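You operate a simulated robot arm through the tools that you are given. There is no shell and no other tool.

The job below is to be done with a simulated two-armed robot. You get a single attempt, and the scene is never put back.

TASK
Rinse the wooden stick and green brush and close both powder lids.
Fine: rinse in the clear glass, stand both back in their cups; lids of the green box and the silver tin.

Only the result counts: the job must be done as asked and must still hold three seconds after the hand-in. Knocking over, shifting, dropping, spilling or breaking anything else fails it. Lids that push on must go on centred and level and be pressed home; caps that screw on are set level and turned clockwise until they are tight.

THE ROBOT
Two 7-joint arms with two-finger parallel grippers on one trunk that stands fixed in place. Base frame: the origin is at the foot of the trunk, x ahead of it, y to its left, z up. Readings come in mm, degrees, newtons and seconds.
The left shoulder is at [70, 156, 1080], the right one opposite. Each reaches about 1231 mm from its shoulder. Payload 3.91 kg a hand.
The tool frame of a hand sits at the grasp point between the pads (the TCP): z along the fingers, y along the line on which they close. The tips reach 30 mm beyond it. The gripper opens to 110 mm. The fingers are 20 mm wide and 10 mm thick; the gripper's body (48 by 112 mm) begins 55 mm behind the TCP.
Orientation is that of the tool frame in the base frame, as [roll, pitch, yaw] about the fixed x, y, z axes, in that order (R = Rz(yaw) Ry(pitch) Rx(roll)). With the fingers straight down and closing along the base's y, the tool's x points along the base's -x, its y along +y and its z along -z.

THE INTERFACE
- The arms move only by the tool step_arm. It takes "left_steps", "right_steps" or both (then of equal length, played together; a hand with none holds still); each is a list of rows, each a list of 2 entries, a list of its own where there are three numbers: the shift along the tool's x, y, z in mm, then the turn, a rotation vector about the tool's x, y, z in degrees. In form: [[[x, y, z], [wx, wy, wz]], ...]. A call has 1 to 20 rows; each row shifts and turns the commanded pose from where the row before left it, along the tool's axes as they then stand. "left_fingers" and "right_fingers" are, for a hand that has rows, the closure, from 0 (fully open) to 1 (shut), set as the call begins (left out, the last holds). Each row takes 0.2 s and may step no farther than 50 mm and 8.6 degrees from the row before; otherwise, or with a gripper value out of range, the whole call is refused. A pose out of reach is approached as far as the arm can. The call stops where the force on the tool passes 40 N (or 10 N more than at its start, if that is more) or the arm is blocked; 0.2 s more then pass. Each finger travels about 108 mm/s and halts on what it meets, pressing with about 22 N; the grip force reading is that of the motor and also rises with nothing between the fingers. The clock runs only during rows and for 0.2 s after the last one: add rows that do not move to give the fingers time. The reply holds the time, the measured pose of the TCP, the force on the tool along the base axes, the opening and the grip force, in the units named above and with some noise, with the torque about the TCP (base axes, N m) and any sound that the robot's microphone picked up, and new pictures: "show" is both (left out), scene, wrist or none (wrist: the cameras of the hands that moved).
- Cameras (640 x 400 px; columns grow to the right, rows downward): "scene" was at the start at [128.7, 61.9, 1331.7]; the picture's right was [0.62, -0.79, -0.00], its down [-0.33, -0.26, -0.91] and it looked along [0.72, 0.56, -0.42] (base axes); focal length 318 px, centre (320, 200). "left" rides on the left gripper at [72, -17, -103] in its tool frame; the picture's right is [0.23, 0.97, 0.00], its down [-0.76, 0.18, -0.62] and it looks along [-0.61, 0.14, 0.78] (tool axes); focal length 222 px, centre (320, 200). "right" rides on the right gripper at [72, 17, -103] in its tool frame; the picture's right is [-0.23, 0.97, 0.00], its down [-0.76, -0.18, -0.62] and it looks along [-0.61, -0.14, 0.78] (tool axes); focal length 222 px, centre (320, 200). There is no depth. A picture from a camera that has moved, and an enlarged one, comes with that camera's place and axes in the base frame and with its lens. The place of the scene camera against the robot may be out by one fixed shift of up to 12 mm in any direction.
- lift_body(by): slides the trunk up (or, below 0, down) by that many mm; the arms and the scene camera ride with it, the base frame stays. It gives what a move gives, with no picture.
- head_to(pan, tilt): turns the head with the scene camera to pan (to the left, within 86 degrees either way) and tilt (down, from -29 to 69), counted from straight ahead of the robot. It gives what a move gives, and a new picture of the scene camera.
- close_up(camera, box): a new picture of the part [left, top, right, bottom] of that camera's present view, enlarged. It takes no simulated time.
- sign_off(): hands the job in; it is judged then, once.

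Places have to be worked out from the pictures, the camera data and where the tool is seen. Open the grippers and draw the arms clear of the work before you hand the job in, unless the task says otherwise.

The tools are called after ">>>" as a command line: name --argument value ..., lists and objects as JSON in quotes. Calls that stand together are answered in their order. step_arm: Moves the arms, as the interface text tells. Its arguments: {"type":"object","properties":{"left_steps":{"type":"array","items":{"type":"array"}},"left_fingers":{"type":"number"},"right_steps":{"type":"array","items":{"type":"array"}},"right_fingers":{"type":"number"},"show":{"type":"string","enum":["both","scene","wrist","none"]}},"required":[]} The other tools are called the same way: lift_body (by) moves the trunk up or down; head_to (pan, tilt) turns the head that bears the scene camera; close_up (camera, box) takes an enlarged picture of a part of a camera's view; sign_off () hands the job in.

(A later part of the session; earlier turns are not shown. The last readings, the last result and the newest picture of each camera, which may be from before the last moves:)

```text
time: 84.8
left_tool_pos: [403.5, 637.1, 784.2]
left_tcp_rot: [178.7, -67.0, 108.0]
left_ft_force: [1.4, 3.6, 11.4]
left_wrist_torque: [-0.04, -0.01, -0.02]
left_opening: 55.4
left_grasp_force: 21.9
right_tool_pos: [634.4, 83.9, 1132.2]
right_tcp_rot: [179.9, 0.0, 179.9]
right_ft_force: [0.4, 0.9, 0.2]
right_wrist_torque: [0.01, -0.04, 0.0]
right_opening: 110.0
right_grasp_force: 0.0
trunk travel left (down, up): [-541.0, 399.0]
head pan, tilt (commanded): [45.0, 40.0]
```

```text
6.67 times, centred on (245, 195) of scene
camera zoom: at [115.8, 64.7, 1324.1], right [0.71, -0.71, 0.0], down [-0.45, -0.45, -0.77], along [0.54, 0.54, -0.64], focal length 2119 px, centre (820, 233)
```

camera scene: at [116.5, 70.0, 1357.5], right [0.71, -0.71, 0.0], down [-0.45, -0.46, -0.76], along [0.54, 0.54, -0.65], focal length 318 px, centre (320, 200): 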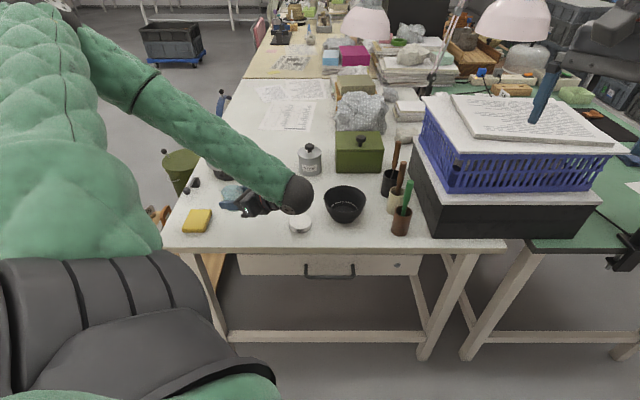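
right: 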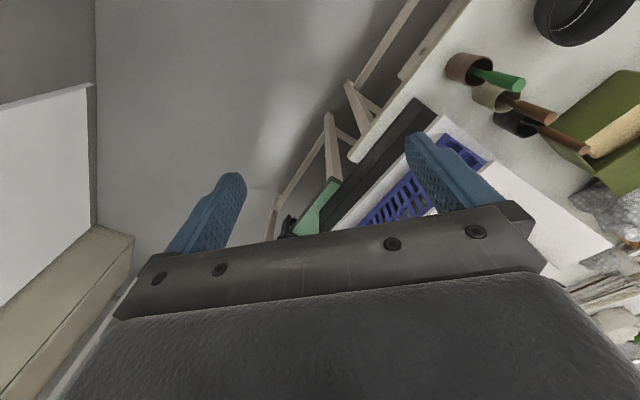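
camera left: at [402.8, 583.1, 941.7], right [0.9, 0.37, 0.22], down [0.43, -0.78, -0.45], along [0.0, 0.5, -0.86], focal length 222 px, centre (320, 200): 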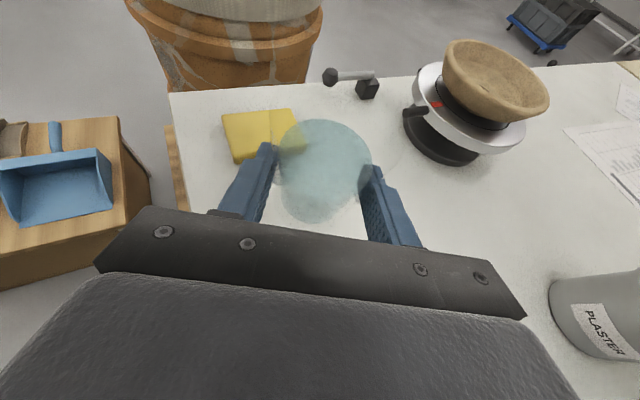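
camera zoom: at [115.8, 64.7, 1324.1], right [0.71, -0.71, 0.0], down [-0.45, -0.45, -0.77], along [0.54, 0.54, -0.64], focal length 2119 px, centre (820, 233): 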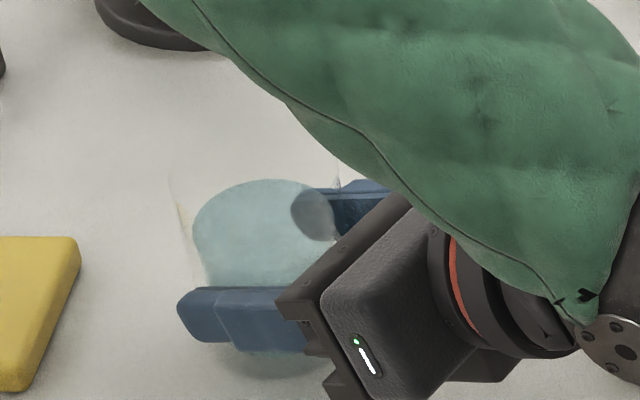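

Contact at +14 N: the glass stands on the table. I relieve ~2.5 mm of push, then open the fingers.

>>> step_arm --left_steps '[[[2.3, 0, -1.0], [0, 0, 0]], [[0, 0, 0], [0, 0, 0]]]' --show "none"

>>> step_arm --left_steps '[[[0, 0, 0], [0, 0, 0]], [[0, 0, 0], [0, 0, 0]], [[0, 0, 0], [0, 0, 0]]]' --left_fingers 0.36 --show "none"

>>> close_up --camera "left" --box '[220, 60, 440, 250]'

>>> close_up --camera "scene" --box '[215, 165, 275, 225]'

```text
time: 85.4
left_tool_pos: [402.5, 637.6, 785.6]
left_tcp_rot: [179.0, -66.9, 107.9]
left_ft_force: [1.2, 0.7, -2.5]
left_wrist_torque: [-0.03, -0.02, -0.01]
left_opening: 55.4
left_grasp_force: 21.8
right_tool_pos: [634.9, 83.7, 1132.2]
right_tcp_rot: [-179.9, 0.0, 179.9]
right_ft_force: [-0.2, -0.3, 0.2]
right_wrist_torque: [0.02, -0.02, 0.01]
right_opening: 110.1
right_grasp_force: 0.1
trunk travel left (down, up): [-541.0, 399.0]
head pan, tilt (commanded): [45.0, 40.0]
```

```text
time: 86.2
left_tool_pos: [404.5, 638.2, 785.9]
left_tcp_rot: [178.9, -66.9, 108.0]
left_ft_force: [0.3, 0.1, 0.4]
left_wrist_torque: [0.0, 0.01, 0.01]
left_opening: 70.4
left_grasp_force: 0.1
right_tool_pos: [635.5, 83.8, 1132.3]
right_tcp_rot: [180.0, 0.1, -180.0]
right_ft_force: [-0.8, -0.7, 0.1]
right_wrist_torque: [-0.05, 0.0, 0.02]
right_opening: 110.1
right_grasp_force: 0.0
trunk travel left (down, up): [-541.0, 399.0]
head pan, tilt (commanded): [45.0, 40.0]
```

```text
2.11 times, centred on (330, 155) of left
camera zoom: at [405.5, 568.5, 892.6], right [0.9, 0.37, 0.22], down [0.43, -0.78, -0.46], along [0.0, 0.5, -0.86], focal length 468 px, centre (299, 295)
```

zoom: 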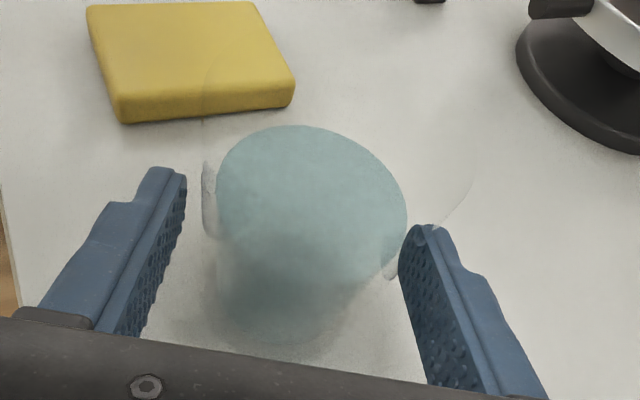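

```text
6.67 times, centred on (245, 195) of scene
camera zoom: at [116.2, 65.2, 1323.8], right [0.71, -0.71, 0.0], down [-0.45, -0.45, -0.77], along [0.54, 0.54, -0.64], focal length 2119 px, centre (820, 233)
```

zoom: 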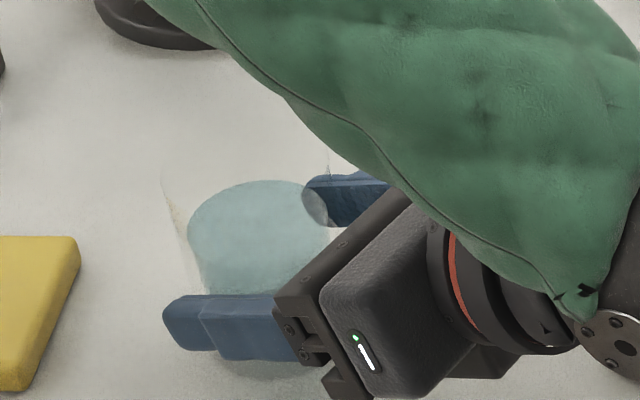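

The glass stands on its own. I open wider and retreat straight back along the finger direction.

>>> step_arm --left_steps '[[[0, 0, 0], [0, 0, 0]], [[0, 0, 0], [0, 0, 0]], [[0, 0, -15], [0, 0, 0]], [[0, 0, -25], [0, 0, 0]], [[0, 0, -30], [0, 0, 0]], [[0, 0, -30], [0, 0, 0]], [[0, 0, 0], [0, 0, 0]]]' --left_fingers 0.15 --show "both"

>>> close_up --camera "left" --box '[220, 40, 440, 200]'

```text
time: 87.8
left_tool_pos: [428.7, 548.6, 826.4]
left_tcp_rot: [178.9, -67.0, 108.0]
left_ft_force: [-0.6, 0.1, 0.7]
left_wrist_torque: [0.01, 0.0, -0.01]
left_opening: 93.7
left_grasp_force: 0.1
right_tool_pos: [635.0, 85.7, 1132.2]
right_tcp_rot: [-179.9, -0.1, 180.0]
right_ft_force: [0.4, 0.0, -0.9]
right_wrist_torque: [-0.02, -0.01, -0.01]
right_opening: 110.0
right_grasp_force: 0.0
trunk travel left (down, up): [-541.0, 399.0]
head pan, tilt (commanded): [45.0, 40.0]
camera scene: at [115.7, 66.1, 1323.8], right [0.71, -0.71, 0.0], down [-0.45, -0.46, -0.77], along [0.54, 0.54, -0.64], focal length 318 px, centre (320, 200)
camera left: at [429.2, 480.0, 933.5], right [0.9, 0.37, 0.22], down [0.43, -0.78, -0.45], along [0.0, 0.5, -0.86], focal length 222 px, centre (320, 200)
```

scene: 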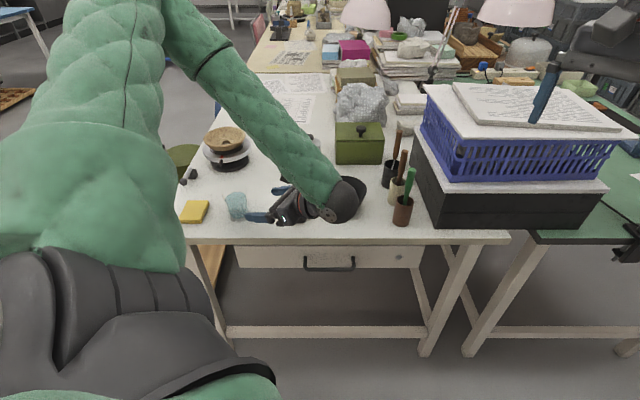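
left: 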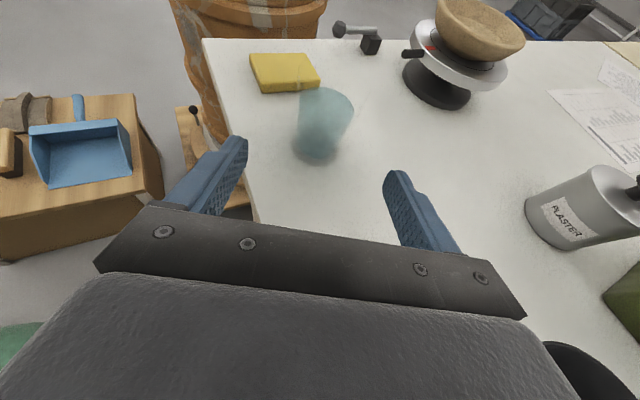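

```text
2.50 times, centred on (330, 120) of left
camera zoom: at [429.2, 480.0, 933.5], right [0.9, 0.37, 0.22], down [0.43, -0.78, -0.45], along [0.0, 0.5, -0.86], focal length 555 px, centre (295, 400)
```

zoom: 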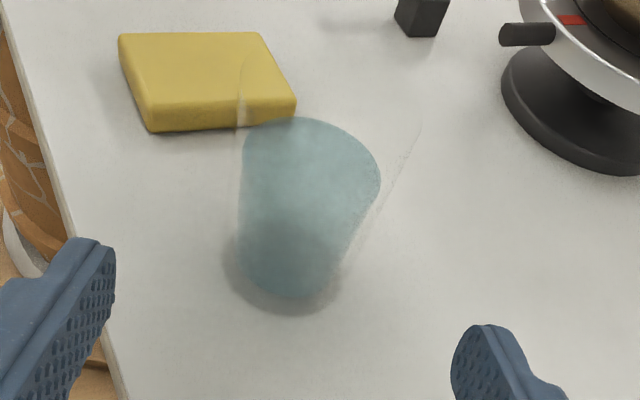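

The glass is upright near its original spot. I raise the hand clear, level it and re-measure the glass position.

>>> step_arm --left_steps '[[[37, 0, -15.7], [0, 0, 0]], [[37, 0, -15.7], [0, 0, 0]], [[37, 0, -15.7], [0, 0, 0]], [[37, 0, -15.7], [0, 0, 0]], [[37, 0, -15.7], [0, 0, 0]], [[0, 0, 0], [0, -8.4, 0]], [[0, 0, 0], [0, -8.4, 0]], [[0, 0, 0], [0, -8.4, 0]], [[0, 0, 0], [0, -8.4, 0]], [[0, 0, 0], [0, 0, 0]]]' --show "both"

>>> close_up --camera "left" --box '[260, 20, 440, 160]'

```text
time: 90.0
left_tool_pos: [429.4, 548.2, 1026.1]
left_tcp_rot: [179.5, -33.3, 107.2]
left_ft_force: [1.5, 0.1, 0.2]
left_wrist_torque: [0.05, 0.01, -0.03]
left_opening: 93.4
left_grasp_force: 0.1
right_tool_pos: [635.4, 83.3, 1131.7]
right_tcp_rot: [180.0, -0.1, -180.0]
right_ft_force: [0.2, -0.5, -0.8]
right_wrist_torque: [0.0, 0.01, -0.01]
right_opening: 110.3
right_grasp_force: 0.1
trunk travel left (down, up): [-541.0, 399.0]
head pan, tilt (commanded): [45.0, 40.0]
camera scene: at [116.8, 64.3, 1323.8], right [0.71, -0.71, 0.0], down [-0.46, -0.45, -0.77], along [0.54, 0.54, -0.64], focal length 318 px, centre (320, 200)
camera left: at [409.7, 546.6, 1152.1], right [0.88, 0.46, 0.13], down [0.45, -0.89, 0.1], along [0.16, -0.03, -0.99], focal length 222 px, centre (320, 200)
```

scene: 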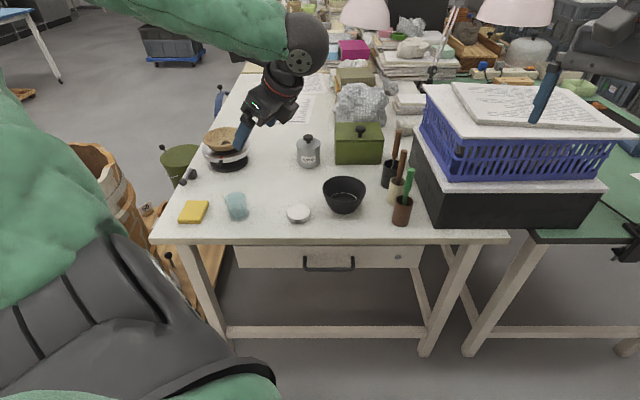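
left: 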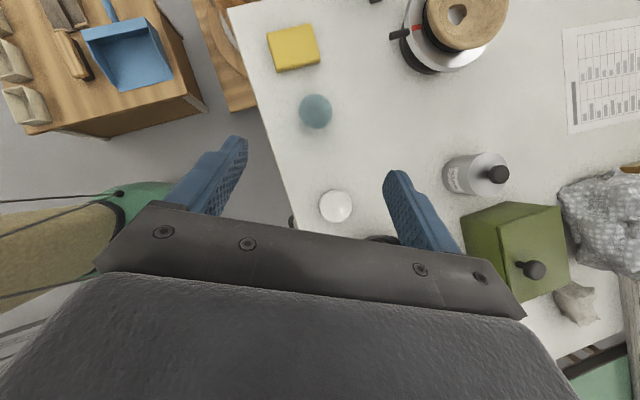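

```text
2.86 times, centred on (350, 90) of left
camera zoom: at [409.7, 546.6, 1152.1], right [0.88, 0.46, 0.13], down [0.45, -0.89, 0.1], along [0.16, -0.03, -0.99], focal length 635 px, centre (234, 514)
```

zoom: 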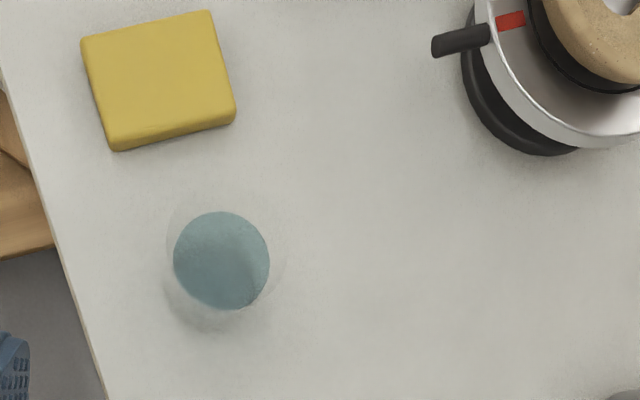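

Glass measured at ≈(396–402, 650–652); I verify precisely by reproducing the original camera view (same trunk height and head pose) and comparing pixels.

>>> lift_body --by -16

>>> head_to --pan 38 --tilt 24.7

>>> close_up --camera "scene" --box '[170, 280, 230, 330]'

>>> close_up --camera "scene" --box '[120, 240, 280, 340]'

```text
time: 90.6
left_tool_pos: [427.4, 548.5, 1010.4]
left_tcp_rot: [179.5, -33.3, 107.2]
left_ft_force: [-0.4, -0.4, -0.3]
left_wrist_torque: [-0.02, 0.0, -0.01]
left_opening: 93.4
left_grasp_force: 0.0
right_tool_pos: [634.5, 84.0, 1116.4]
right_tcp_rot: [179.9, 0.0, 180.0]
right_ft_force: [0.4, 0.0, 0.6]
right_wrist_torque: [0.01, -0.03, 0.02]
right_opening: 109.7
right_grasp_force: 0.1
trunk travel left (down, up): [-525.0, 415.0]
head pan, tilt (commanded): [45.0, 40.0]
```

```text
time: 91.4
left_tool_pos: [428.2, 548.9, 1009.9]
left_tcp_rot: [179.5, -33.4, 107.1]
left_ft_force: [-0.5, -0.6, 0.7]
left_wrist_torque: [-0.01, 0.0, 0.01]
left_opening: 93.9
left_grasp_force: 0.2
right_tool_pos: [634.0, 81.7, 1116.5]
right_tcp_rot: [180.0, 0.0, -180.0]
right_ft_force: [-0.6, 0.2, 0.0]
right_wrist_torque: [-0.01, -0.02, -0.03]
right_opening: 110.1
right_grasp_force: 0.1
trunk travel left (down, up): [-525.0, 415.0]
head pan, tilt (commanded): [38.0, 24.7]
camera scene: at [128.8, 61.9, 1331.6], right [0.62, -0.79, 0.0], down [-0.33, -0.26, -0.91], along [0.72, 0.56, -0.42], focal length 318 px, centre (320, 200)
```

scene: 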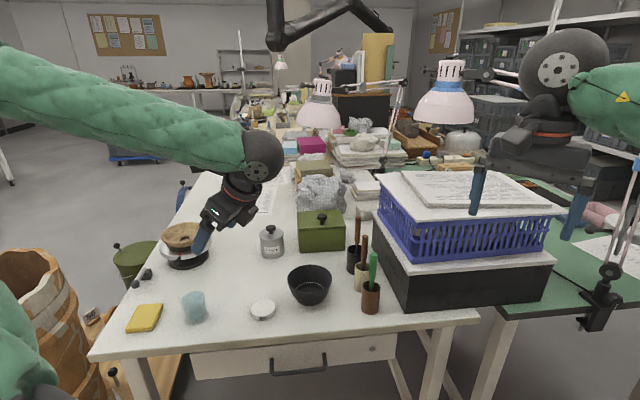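

```text
8.00 times, centred on (200, 305) of scene
camera zoom: at [128.8, 61.9, 1331.6], right [0.62, -0.79, 0.0], down [-0.33, -0.26, -0.91], along [0.72, 0.56, -0.42], focal length 2543 px, centre (1280, -640)
```

zoom: 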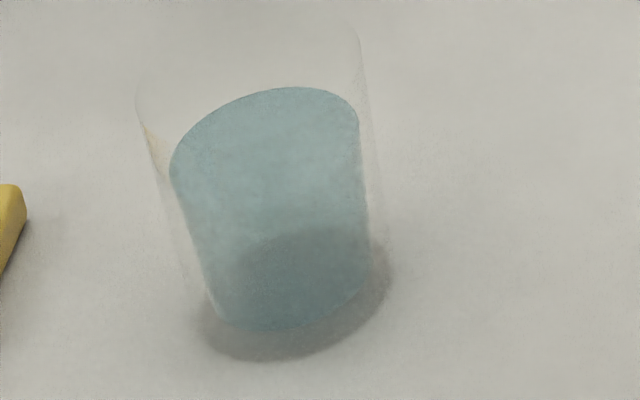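

```text
4.00 times, centred on (200, 290) of scene
camera zoom: at [128.8, 61.9, 1331.6], right [0.62, -0.79, 0.0], down [-0.33, -0.26, -0.91], along [0.72, 0.56, -0.42], focal length 1272 px, centre (800, -160)
```

zoom: 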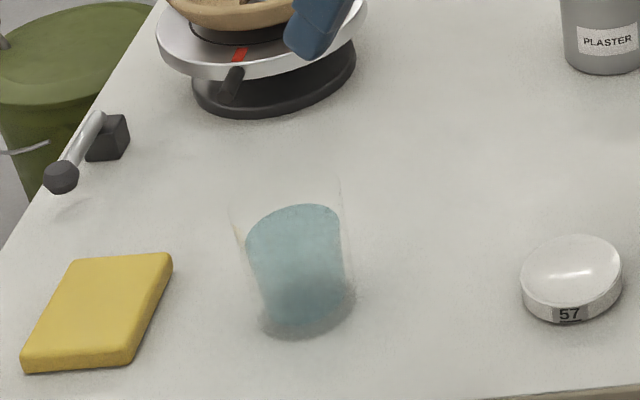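

The unmoved objects match exactly, and the glass is within ~6 mm of its original place, upright with water level intact. I level the hand to yaw 135°, raise the trunk again for elbow clearance, and go for the stick.

>>> step_arm --left_steps '[[[0, 0, 0], [0, -8.35, 0]], [[0, 0, 0], [0, -8.35, 0]], [[0, 0, 0], [0, -8.35, 0]], [[0, 0, 0], [0, -8.35, 0]], [[0, 0, 0], [0, 0, -7]], [[0, 0, 0], [0, 0, -7]], [[0, 0, 0], [0, 0, -7]], [[0, 0, 0], [0, 0, -7]], [[0, 0, 0], [0, 0, 0]]]' --left_fingers 0.5 --show "none"

>>> lift_body --by 230

>>> head_to --pan 40 --tilt 42

```text
time: 93.4
left_tool_pos: [427.4, 549.8, 1009.5]
left_tcp_rot: [179.6, 0.4, 134.9]
left_ft_force: [0.0, 1.2, -0.5]
left_wrist_torque: [0.0, -0.01, -0.04]
left_opening: 55.0
left_grasp_force: 0.0
right_tool_pos: [635.4, 83.3, 1116.4]
right_tcp_rot: [179.9, 0.0, -180.0]
right_ft_force: [-0.1, -0.9, 0.4]
right_wrist_torque: [0.01, 0.0, 0.01]
right_opening: 109.8
right_grasp_force: 0.0
trunk travel left (down, up): [-525.0, 415.0]
head pan, tilt (commanded): [38.0, 24.7]
```

```text
time: 95.8
left_tool_pos: [428.2, 549.6, 1240.3]
left_tcp_rot: [179.5, 0.2, 134.9]
left_ft_force: [1.4, -0.4, -0.6]
left_wrist_torque: [0.03, 0.02, 0.03]
left_opening: 55.2
left_grasp_force: 0.0
right_tool_pos: [636.1, 83.5, 1346.3]
right_tcp_rot: [180.0, 0.1, 180.0]
right_ft_force: [-0.7, 0.7, 0.5]
right_wrist_torque: [0.0, 0.03, 0.0]
right_opening: 110.0
right_grasp_force: 0.1
trunk travel left (down, up): [-755.0, 185.0]
head pan, tilt (commanded): [38.0, 24.7]
```

```text
time: 96.6
left_tool_pos: [428.2, 549.2, 1240.2]
left_tcp_rot: [179.6, 0.3, 134.9]
left_ft_force: [-0.2, 0.0, -0.2]
left_wrist_torque: [-0.01, 0.01, -0.01]
left_opening: 55.0
left_grasp_force: 0.0
right_tool_pos: [635.1, 83.3, 1346.7]
right_tcp_rot: [180.0, 0.0, -179.9]
right_ft_force: [-0.7, -0.6, -0.4]
right_wrist_torque: [0.0, -0.02, 0.0]
right_opening: 109.9
right_grasp_force: 0.0
trunk travel left (down, up): [-755.0, 185.0]
head pan, tilt (commanded): [40.0, 42.0]
camera scene: at [120.1, 58.9, 1535.0], right [0.64, -0.77, 0.0], down [-0.51, -0.43, -0.74], along [0.57, 0.48, -0.67], focal length 318 px, centre (320, 200)
```

scene: 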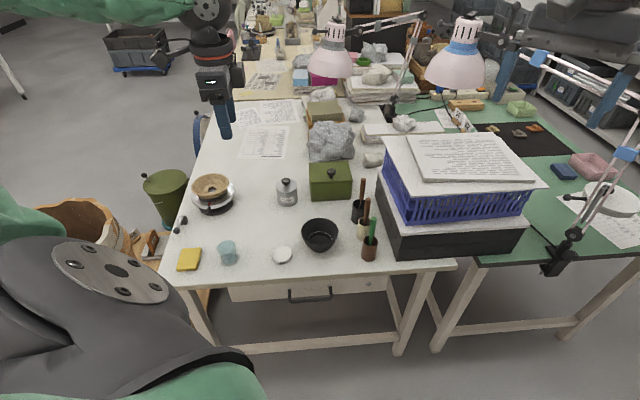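

>>> close_up --camera "scene" --box '[330, 140, 450, 270]'

```text
3.08 times, centred on (390, 205) of scene
camera zoom: at [120.1, 58.9, 1535.0], right [0.64, -0.77, 0.0], down [-0.51, -0.43, -0.74], along [0.57, 0.48, -0.67], focal length 978 px, centre (105, 185)
```

zoom: 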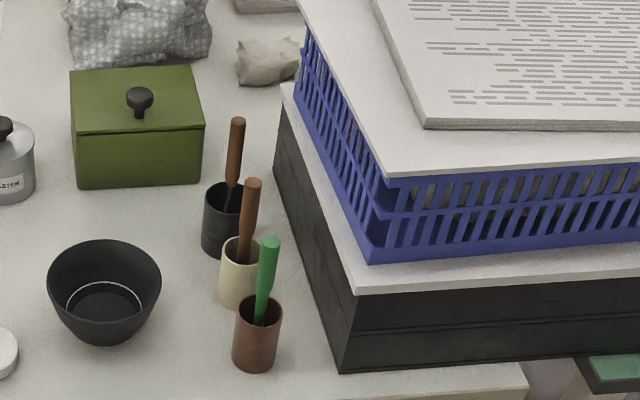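

The box face is ~80 mm from the cup line, so a vertical approach at yaw 135° is safe. I move above the wooden stick in the beige cup.

>>> step_arm --left_steps '[[[-36.8, 11.95, 25.6], [0, 0, 0]], [[-36.8, 11.95, 25.6], [0, 0, 0]], [[-36.8, 11.95, 25.6], [0, 0, 0]], [[-36.8, 11.95, 25.6], [0, 0, 0]], [[-36.8, 11.95, 25.6], [0, 0, 0]], [[-36.8, 11.95, 25.6], [0, 0, 0]], [[-36.8, 11.95, 25.6], [0, 0, 0]], [[-36.8, 11.95, 25.6], [0, 0, 0]], [[-36.8, 11.95, 25.6], [0, 0, 0]], [[0, 0, 0], [0, 0, 0]]]' --left_fingers 0.6 --show "both"

>>> close_up --camera "left" --box '[220, 40, 420, 200]'

```text
time: 98.8
left_tool_pos: [738.9, 387.6, 1012.8]
left_tcp_rot: [179.6, 0.2, 134.8]
left_ft_force: [-0.6, -1.0, -0.1]
left_wrist_torque: [-0.01, 0.03, -0.01]
left_opening: 43.9
left_grasp_force: 0.1
right_tool_pos: [635.5, 85.0, 1346.5]
right_tcp_rot: [179.9, 0.0, -180.0]
right_ft_force: [-0.6, 0.0, 0.4]
right_wrist_torque: [-0.02, 0.02, -0.04]
right_opening: 110.1
right_grasp_force: 0.1
trunk travel left (down, up): [-755.0, 185.0]
head pan, tilt (commanded): [40.0, 42.0]
camera scene: at [119.5, 59.4, 1535.0], right [0.64, -0.77, 0.0], down [-0.51, -0.43, -0.74], along [0.57, 0.48, -0.67], focal length 318 px, centre (320, 200)
camera left: at [674.6, 427.5, 1115.8], right [0.53, 0.85, 0.01], down [0.66, -0.41, 0.63], along [0.54, -0.33, -0.78], focal length 222 px, centre (320, 200)
```

scene: 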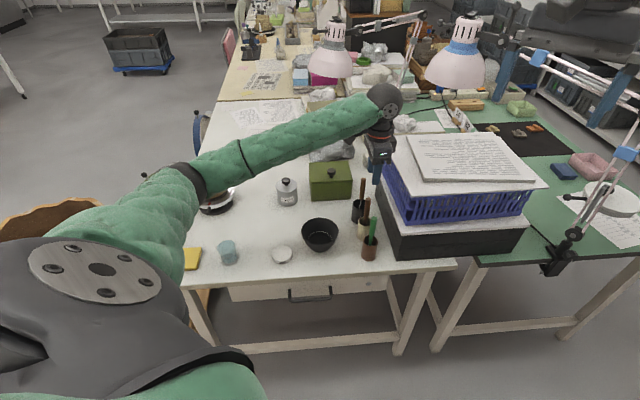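
left: 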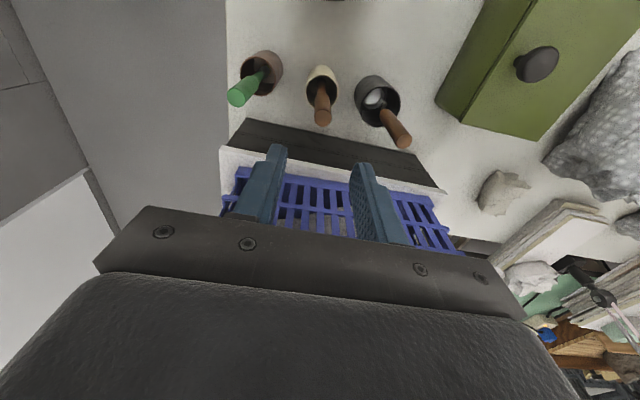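

```text
2.50 times, centred on (320, 120) of left
camera zoom: at [674.6, 427.5, 1115.8], right [0.53, 0.85, 0.01], down [0.66, -0.41, 0.63], along [0.54, -0.33, -0.78], focal length 555 px, centre (320, 400)
```

zoom: 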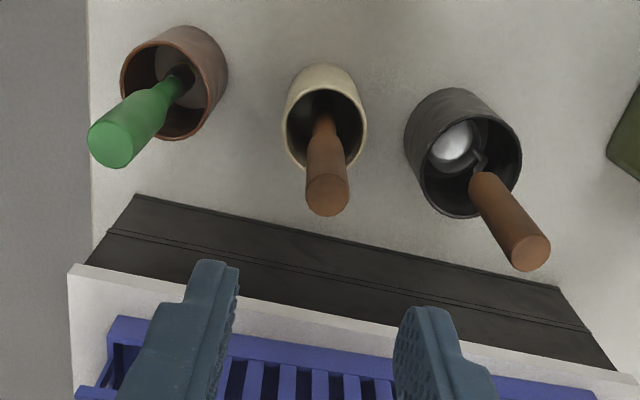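

The stick stands vertically at tool offset (5, 1.7). I shift and descend so the open fingers straddle its top, then check.

>>> step_arm --left_steps '[[[5, 1.7, 25], [0, 0, 0]], [[0, 0, 30], [0, 0, 0]], [[0, 0, 25], [0, 0, 0]], [[0, 0, 0], [0, 0, 0]]]' --show "none"

>>> close_up --camera "left" --box '[220, 60, 420, 220]'

>>> close_up --camera "scene" --box '[330, 140, 430, 270]'

```text
time: 99.8
left_tool_pos: [737.7, 391.6, 932.8]
left_tcp_rot: [179.7, 0.2, 134.9]
left_ft_force: [-1.0, 0.4, 0.2]
left_wrist_torque: [-0.04, 0.0, 0.02]
left_opening: 44.0
left_grasp_force: 0.0
right_tool_pos: [635.2, 83.1, 1346.0]
right_tcp_rot: [180.0, -0.1, 180.0]
right_ft_force: [0.0, 0.0, 0.3]
right_wrist_torque: [0.03, 0.0, -0.02]
right_opening: 110.0
right_grasp_force: 0.1
trunk travel left (down, up): [-755.0, 185.0]
head pan, tilt (commanded): [40.0, 42.0]
```

```text
2.50 times, centred on (320, 140) of left
camera zoom: at [672.7, 431.8, 1036.3], right [0.53, 0.85, 0.01], down [0.66, -0.41, 0.63], along [0.53, -0.33, -0.78], focal length 555 px, centre (320, 350)
```

zoom: 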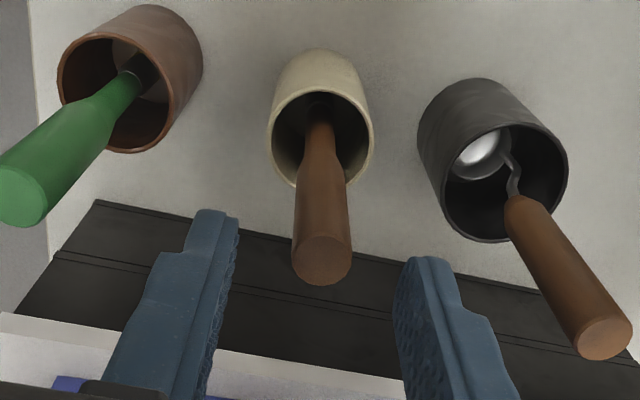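

```text
3.08 times, centred on (380, 205) of scene
camera zoom: at [120.1, 58.8, 1534.9], right [0.64, -0.77, 0.0], down [-0.51, -0.43, -0.74], along [0.57, 0.48, -0.67], focal length 978 px, centre (135, 185)
```

zoom: 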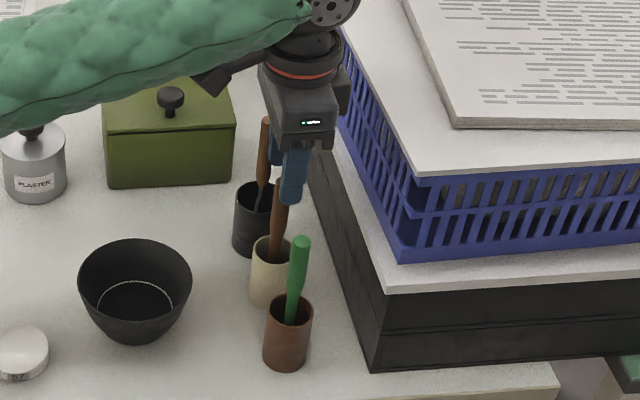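

Centred within 2 mm. I lower 50 mm more and close on the handle.

>>> step_arm --left_steps '[[[1.2, 0.4, 25], [0, 0, 0]], [[0, 0, 25], [0, 0, 0]], [[0, 0, 0], [0, 0, 0]]]' --show "none"

>>> close_up --camera "left" --box '[220, 60, 420, 220]'

```text
time: 100.6
left_tool_pos: [738.3, 395.4, 883.5]
left_tcp_rot: [179.6, 0.4, 134.9]
left_ft_force: [-0.2, 0.5, -0.1]
left_wrist_torque: [0.02, 0.03, -0.03]
left_opening: 44.0
left_grasp_force: 0.1
right_tool_pos: [635.1, 83.7, 1345.2]
right_tcp_rot: [-180.0, 0.0, 180.0]
right_ft_force: [-0.5, -0.5, 0.6]
right_wrist_torque: [0.01, -0.05, -0.01]
right_opening: 109.9
right_grasp_force: 0.0
trunk travel left (down, up): [-755.0, 185.0]
head pan, tilt (commanded): [40.0, 42.0]
```

```text
2.50 times, centred on (320, 140) of left
camera zoom: at [673.3, 434.4, 985.5], right [0.53, 0.85, 0.01], down [0.66, -0.41, 0.63], along [0.53, -0.33, -0.78], focal length 555 px, centre (320, 350)
```

zoom: 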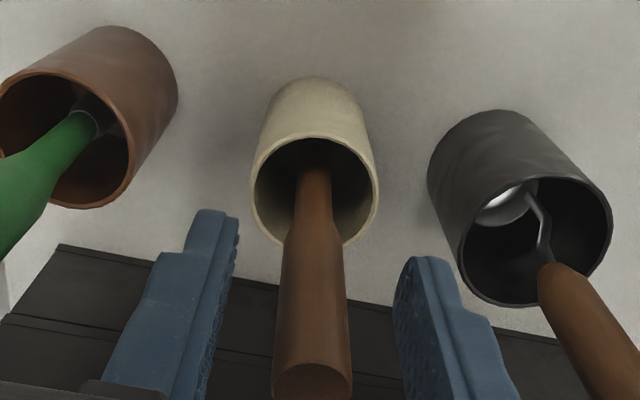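

>>> step_arm --left_steps '[[[0, 0, 0], [0, 0, 0]], [[0, 0, 0], [0, 0, 0]], [[0, 0, 0], [0, 0, 0]]]' --left_fingers 1.0 --show "none"

>>> close_up --camera "left" --box '[220, 60, 420, 220]'

```text
time: 101.4
left_tool_pos: [737.7, 395.9, 883.9]
left_tcp_rot: [179.7, 0.2, 134.8]
left_ft_force: [-0.3, 0.1, 0.4]
left_wrist_torque: [0.0, 0.01, 0.0]
left_opening: 15.1
left_grasp_force: 21.9
right_tool_pos: [635.4, 83.8, 1345.0]
right_tcp_rot: [179.9, 0.0, 179.9]
right_ft_force: [-0.4, 0.5, 0.0]
right_wrist_torque: [0.0, 0.01, -0.02]
right_opening: 110.0
right_grasp_force: 0.1
trunk travel left (down, up): [-755.0, 185.0]
head pan, tilt (commanded): [40.0, 42.0]
```

```text
2.50 times, centred on (320, 140) of left
camera zoom: at [673.4, 434.7, 985.4], right [0.53, 0.85, 0.01], down [0.66, -0.41, 0.63], along [0.53, -0.33, -0.78], focal length 555 px, centre (320, 350)
```

zoom: 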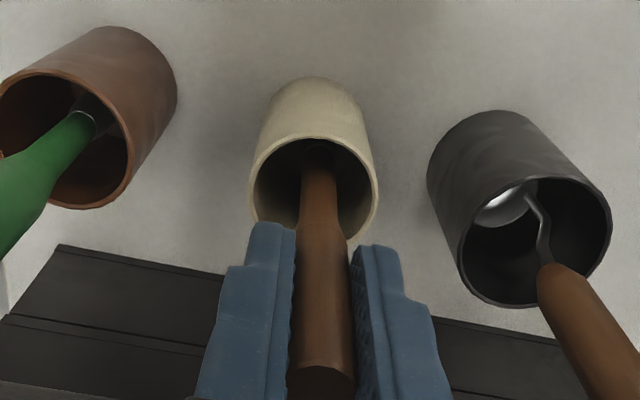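

Stick gripped (15 mm). I lift it straight out of the cup.

>>> step_arm --left_steps '[[[0, 0, -15], [0, 0, 0]], [[0, 0, -30], [0, 0, 0]], [[0, 0, -35], [0, 0, 0]], [[0, 0, -40], [0, 0, 0]], [[0, 0, -40], [0, 0, 0]], [[0, 0, 0], [0, 0, 0]]]' --show "both"

>>> close_up --camera "scene" --box '[330, 120, 430, 270]'

>>> close_up --camera "left" --box '[220, 40, 420, 200]'

```text
time: 102.8
left_tool_pos: [734.2, 397.5, 1041.2]
left_tcp_rot: [179.6, 0.2, 134.9]
left_ft_force: [-0.6, 0.8, 0.5]
left_wrist_torque: [-0.02, 0.0, 0.03]
left_opening: 15.2
left_grasp_force: 21.8
right_tool_pos: [634.8, 83.5, 1344.3]
right_tcp_rot: [-179.9, 0.0, 179.9]
right_ft_force: [-0.3, -0.3, -0.7]
right_wrist_torque: [-0.02, -0.01, -0.04]
right_opening: 109.7
right_grasp_force: 0.0
trunk travel left (down, up): [-755.0, 185.0]
head pan, tilt (commanded): [40.0, 42.0]
camera scene: at [120.6, 59.2, 1534.8], right [0.64, -0.77, 0.0], down [-0.51, -0.43, -0.74], along [0.57, 0.48, -0.67], focal length 318 px, centre (320, 200)
camera left: at [669.3, 437.0, 1144.6], right [0.53, 0.85, 0.0], down [0.66, -0.41, 0.63], along [0.53, -0.33, -0.78], focal length 222 px, centre (320, 200)
```

scene: 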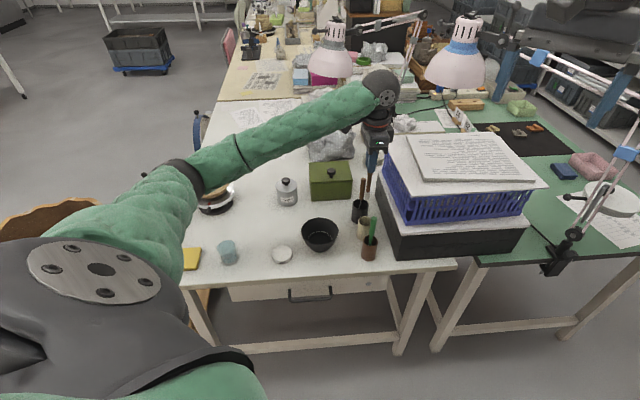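
left: 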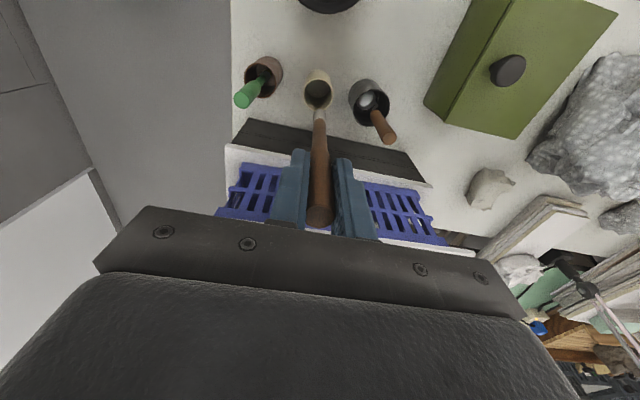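

```text
2.67 times, centred on (380, 195) of scene
camera zoom: at [120.6, 59.2, 1534.8], right [0.64, -0.77, 0.0], down [-0.51, -0.43, -0.74], along [0.57, 0.48, -0.67], focal length 848 px, centre (160, 213)
```

zoom: 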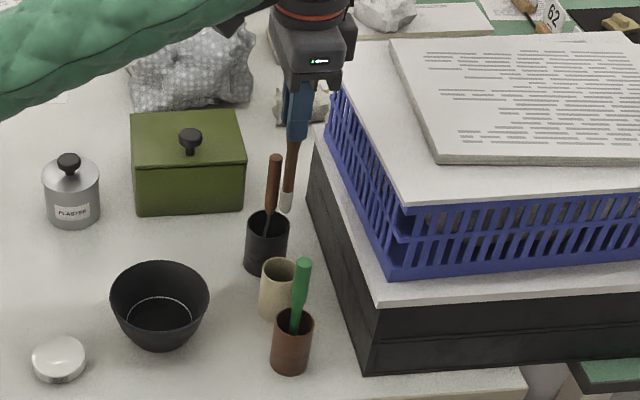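

```text
2.50 times, centred on (320, 120) of left
camera zoom: at [669.3, 437.0, 1144.6], right [0.53, 0.85, 0.0], down [0.66, -0.41, 0.63], along [0.53, -0.33, -0.78], focal length 555 px, centre (320, 400)
```

zoom: 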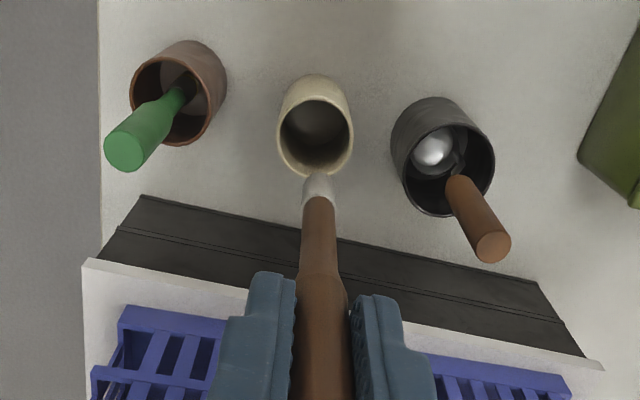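

The tool is a wooden stick with a white-coated tip, hanging vertically, tip ~142 mm below the TCP. I carry it high over to the glass.

>>> step_arm --left_steps '[[[46.7, -6.2, -3.3], [0, 0, 0]], [[46.7, -6.2, -3.3], [0, 0, 0]], [[46.7, -6.2, -3.3], [0, 0, 0]], [[46.7, -6.2, -3.3], [0, 0, 0]], [[46.7, -6.2, -3.3], [0, 0, 0]], [[46.7, -6.2, -3.3], [0, 0, 0]], [[46.7, -6.2, -3.3], [0, 0, 0]], [[46.7, -6.2, -3.3], [0, 0, 0]], [[46.3, -6.2, -3.3], [0, 0, 0]], [[0, 0, 0], [0, 0, 0]], [[0, 0, 0], [0, 0, 0]]]' --show "both"

>>> close_up --camera "left" --box '[220, 20, 420, 180]'

>>> close_up --camera "scene" --box '[170, 130, 290, 280]'

```text
time: 105.2
left_tool_pos: [399.1, 650.9, 1068.5]
left_tcp_rot: [179.6, 0.3, 134.9]
left_ft_force: [-0.3, -0.1, -0.6]
left_wrist_torque: [-0.01, 0.0, 0.01]
left_opening: 15.2
left_grasp_force: 22.1
right_tool_pos: [635.5, 83.7, 1346.5]
right_tcp_rot: [-179.9, 0.0, 180.0]
right_ft_force: [0.0, -0.2, 1.1]
right_wrist_torque: [-0.01, -0.02, 0.01]
right_opening: 110.1
right_grasp_force: 0.1
trunk travel left (down, up): [-755.0, 185.0]
head pan, tilt (commanded): [40.0, 42.0]
camera scene: at [119.9, 59.3, 1534.9], right [0.64, -0.77, 0.0], down [-0.51, -0.43, -0.74], along [0.57, 0.48, -0.67], focal length 318 px, centre (320, 200)
camera left: at [334.2, 690.4, 1171.1], right [0.53, 0.85, 0.0], down [0.66, -0.41, 0.63], along [0.54, -0.33, -0.78], focal length 222 px, centre (320, 200)
```

scene: 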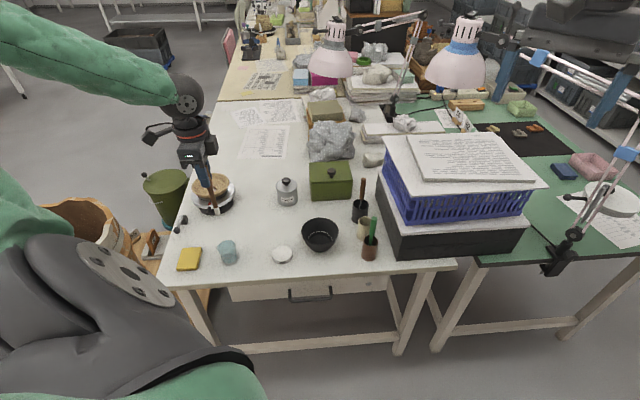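
left: 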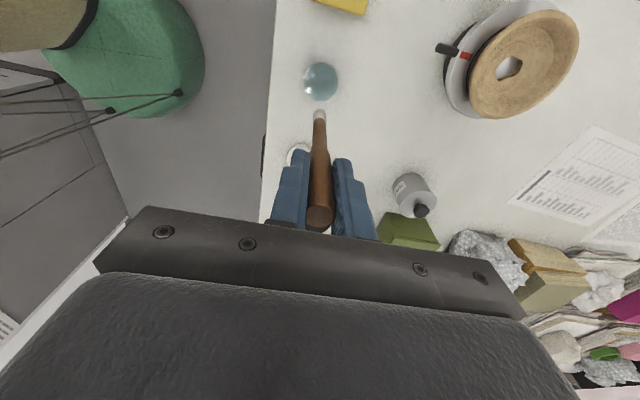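

```text
2.50 times, centred on (320, 100) of left
camera zoom: at [334.2, 690.4, 1171.1], right [0.53, 0.85, 0.0], down [0.66, -0.41, 0.63], along [0.54, -0.33, -0.78], focal length 555 px, centre (320, 450)
```

zoom: 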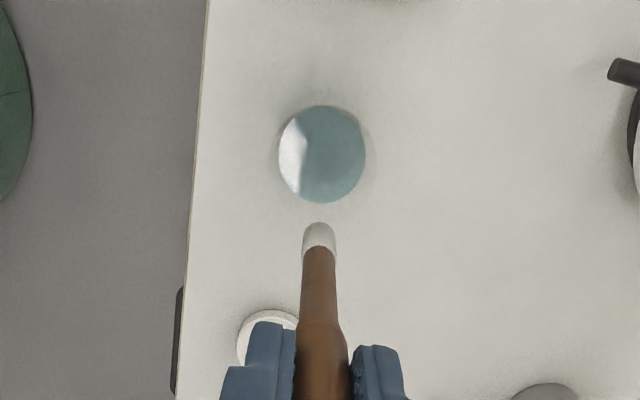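

```text
2.67 times, centred on (230, 205) of scene
camera zoom: at [119.9, 59.3, 1534.9], right [0.64, -0.77, 0.0], down [-0.51, -0.43, -0.74], along [0.57, 0.48, -0.67], focal length 848 px, centre (560, 187)
```

zoom: 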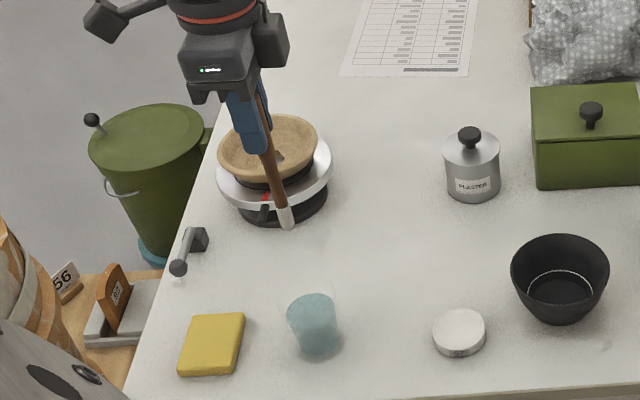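

Glass centre is at tool offset (4.1, 0.3) versus stick tip (≈0, −0.4). I shift and lower until the tip is just above the rim, then re-check.

>>> step_arm --left_steps '[[[4.4, 0.7, 25], [0, 0, 0]], [[0, 0, 25], [0, 0, 0]], [[0, 0, 25], [0, 0, 0]], [[0, 0, 0], [0, 0, 0]]]' --show "none"

>>> close_up --camera "left" --box '[240, 20, 400, 160]'

>>> close_up --camera "scene" --box '[195, 190, 265, 270]'

```text
time: 106.2
left_tool_pos: [397.8, 655.3, 994.8]
left_tcp_rot: [179.6, 0.3, 134.9]
left_ft_force: [0.8, -0.2, 0.1]
left_wrist_torque: [0.01, -0.02, 0.02]
left_opening: 15.5
left_grasp_force: 22.3
right_tool_pos: [635.7, 83.8, 1346.6]
right_tcp_rot: [-180.0, -0.1, -180.0]
right_ft_force: [-0.6, 0.1, 0.0]
right_wrist_torque: [-0.02, 0.0, -0.01]
right_opening: 110.1
right_grasp_force: 0.0
trunk travel left (down, up): [-755.0, 185.0]
head pan, tilt (commanded): [40.0, 42.0]
```

```text
2.86 times, centred on (320, 90) of left
camera zoom: at [332.1, 694.8, 1097.2], right [0.53, 0.85, 0.01], down [0.66, -0.41, 0.63], along [0.53, -0.33, -0.78], focal length 635 px, centre (320, 514)
```

zoom: 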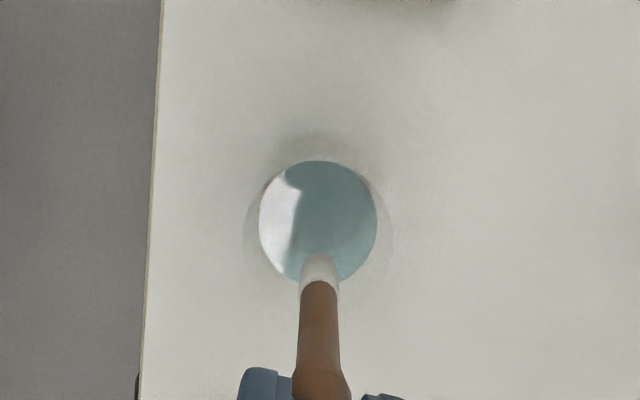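

```text
5.00 times, centred on (230, 230) of scene
camera zoom: at [119.9, 58.8, 1534.9], right [0.64, -0.77, 0.0], down [-0.51, -0.43, -0.74], along [0.57, 0.48, -0.67], focal length 1589 px, centre (770, 50)
```

zoom: 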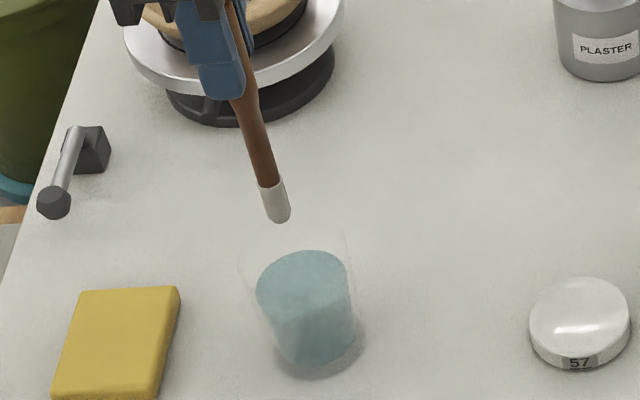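

Well aligned over the glass mouth. I lower the stick into the water (tip to ≈z 758).

>>> step_arm --left_steps '[[[-1.5, 0, 20], [0, 0, 0]], [[0, 0, 25], [0, 0, 0]], [[0, 0, 25], [0, 0, 0]], [[0, 0, 22], [0, 0, 0]], [[0, 0, 0], [0, 0, 0]]]' --show "none"

>>> close_up --camera "scene" --box '[195, 190, 265, 270]'

>>> close_up --camera "left" --box '[240, 60, 400, 200]'

```text
time: 107.4
left_tool_pos: [400.7, 657.6, 902.4]
left_tcp_rot: [179.5, 0.3, 134.9]
left_ft_force: [-0.3, -0.6, 0.4]
left_wrist_torque: [0.05, 0.01, 0.0]
left_opening: 15.1
left_grasp_force: 21.6
right_tool_pos: [634.6, 84.2, 1346.9]
right_tcp_rot: [180.0, 0.0, -180.0]
right_ft_force: [-0.6, -0.1, -0.2]
right_wrist_torque: [0.0, -0.04, 0.04]
right_opening: 109.8
right_grasp_force: 0.0
trunk travel left (down, up): [-755.0, 185.0]
head pan, tilt (commanded): [40.0, 42.0]
```

```text
5.00 times, centred on (230, 230) of scene
camera zoom: at [119.6, 58.4, 1535.0], right [0.64, -0.77, 0.0], down [-0.51, -0.43, -0.74], along [0.57, 0.48, -0.67], focal length 1589 px, centre (770, 50)
```

zoom: 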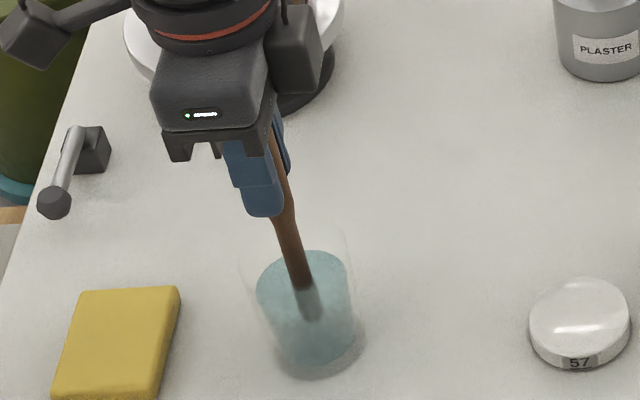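

```text
2.86 times, centred on (320, 130) of left
camera zoom: at [334.4, 697.0, 1004.5], right [0.53, 0.85, 0.01], down [0.66, -0.41, 0.63], along [0.53, -0.33, -0.78], focal length 635 px, centre (320, 400)
```

zoom: 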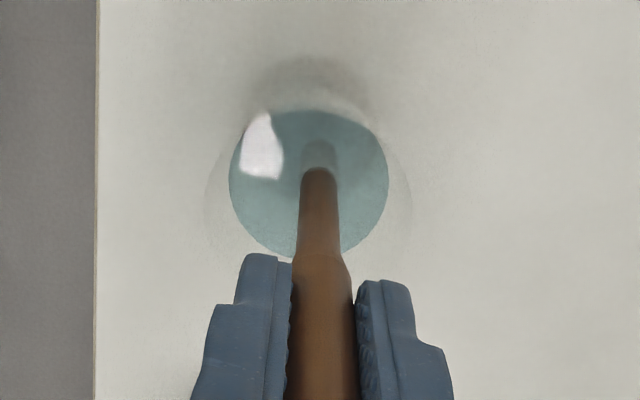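

The tip is submerged. I lower 8 mm more and swirl gently (6 mm radius) with a few dips to rinse it.

>>> step_arm --left_steps '[[[0, 0, 8], [0, 0, 0]], [[6, -2, 0], [0, 0, 0]], [[-6, 6, 0], [0, 0, 0]], [[-6, -6, 0], [0, 0, 0]], [[6, -6, 0], [0, 0, 0]], [[6, 6, 0], [0, 0, 0]], [[-6, 6, 0], [0, 0, 0]], [[-6, -6, 0], [0, 0, 0]], [[6, -6, 0], [0, 0, 0]], [[6, 6, 0], [0, 0, 0]], [[-6, 2, 0], [0, 0, 0]], [[0, 0, -10], [0, 0, 0]], [[0, 0, 10], [0, 0, 0]], [[0, 0, -10], [0, 0, 0]], [[0, 0, 10], [0, 0, 0]], [[0, 0, 0], [0, 0, 0]], [[0, 0, 0], [0, 0, 0]]]' --show "none"

>>> close_up --camera "scene" --box '[195, 190, 265, 270]'

>>> close_up --camera "left" --box '[240, 60, 400, 200]'

```text
time: 111.0
left_tool_pos: [400.9, 655.9, 893.6]
left_tcp_rot: [179.6, 0.2, 134.9]
left_ft_force: [-0.1, -0.3, 0.5]
left_wrist_torque: [0.01, -0.01, 0.02]
left_opening: 15.5
left_grasp_force: 22.1
right_tool_pos: [634.7, 83.5, 1346.4]
right_tcp_rot: [-180.0, 0.0, -180.0]
right_ft_force: [0.3, 0.1, -0.7]
right_wrist_torque: [-0.01, 0.0, -0.03]
right_opening: 110.1
right_grasp_force: 0.0
trunk travel left (down, up): [-755.0, 185.0]
head pan, tilt (commanded): [40.0, 42.0]
```

```text
5.00 times, centred on (230, 230) of scene
camera zoom: at [119.9, 58.4, 1535.0], right [0.64, -0.77, 0.0], down [-0.51, -0.43, -0.74], along [0.57, 0.48, -0.67], focal length 1589 px, centre (770, 50)
```

zoom: 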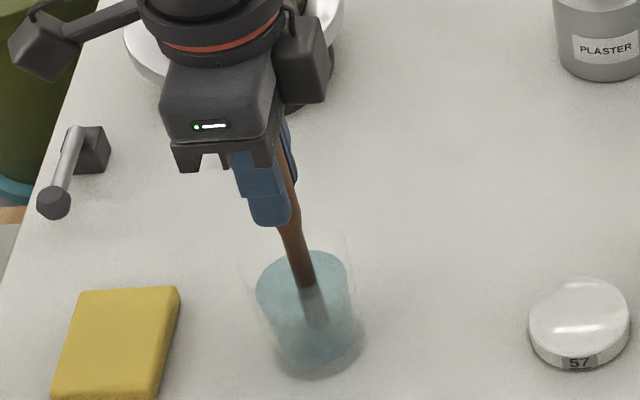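

```text
2.86 times, centred on (320, 130) of left
camera zoom: at [336.1, 695.1, 996.7], right [0.53, 0.85, 0.01], down [0.66, -0.41, 0.63], along [0.53, -0.33, -0.78], focal length 635 px, centre (320, 400)
```

zoom: 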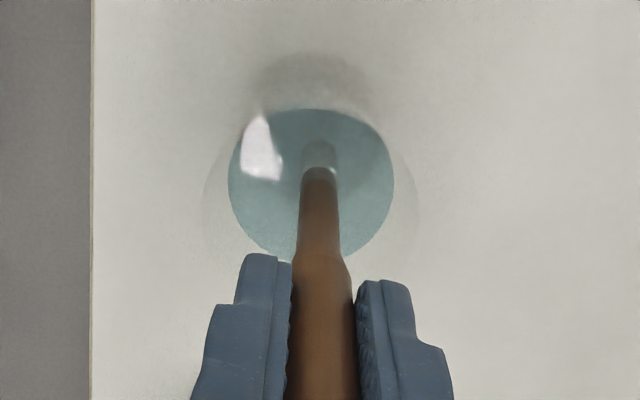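

I lift the stick above the water to see whether the white residue has gone.

>>> step_arm --left_steps '[[[0, 0, -25], [0, 0, 0]], [[0, 0, -30], [0, 0, 0]], [[0, 0, -30], [0, 0, 0]], [[0, 0, 0], [0, 0, 0]]]' --show "none"

>>> close_up --camera "scene" --box '[195, 180, 265, 260]'

>>> close_up --camera "left" --box '[260, 40, 380, 140]'

```text
time: 112.0
left_tool_pos: [398.0, 654.2, 983.0]
left_tcp_rot: [179.8, 0.4, 135.0]
left_ft_force: [0.1, -0.6, -0.3]
left_wrist_torque: [0.01, 0.02, 0.01]
left_opening: 15.3
left_grasp_force: 22.2
right_tool_pos: [635.3, 84.3, 1345.4]
right_tcp_rot: [180.0, -0.1, -179.9]
right_ft_force: [0.0, 0.9, 0.5]
right_wrist_torque: [0.0, 0.03, -0.01]
right_opening: 109.9
right_grasp_force: 0.0
trunk travel left (down, up): [-755.0, 185.0]
head pan, tilt (commanded): [40.0, 42.0]
```

```text
5.00 times, centred on (230, 220) of scene
camera zoom: at [120.4, 59.3, 1534.8], right [0.64, -0.77, 0.0], down [-0.51, -0.43, -0.74], along [0.57, 0.48, -0.67], focal length 1589 px, centre (770, 100)
```

zoom: 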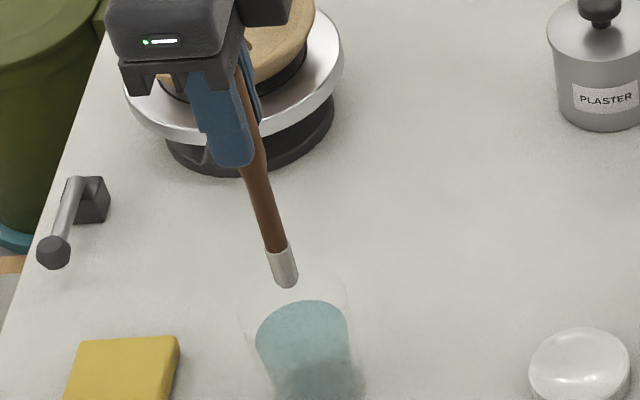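

```text
4.00 times, centred on (320, 90) of left
camera zoom: at [333.6, 693.9, 1084.3], right [0.53, 0.85, 0.0], down [0.66, -0.41, 0.63], along [0.53, -0.33, -0.78], focal length 888 px, centre (320, 640)
```

zoom: 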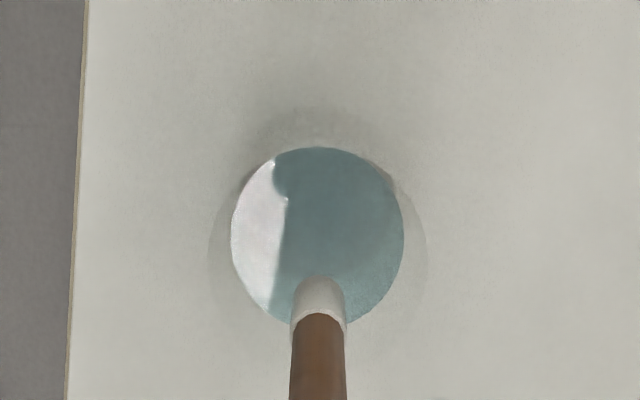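

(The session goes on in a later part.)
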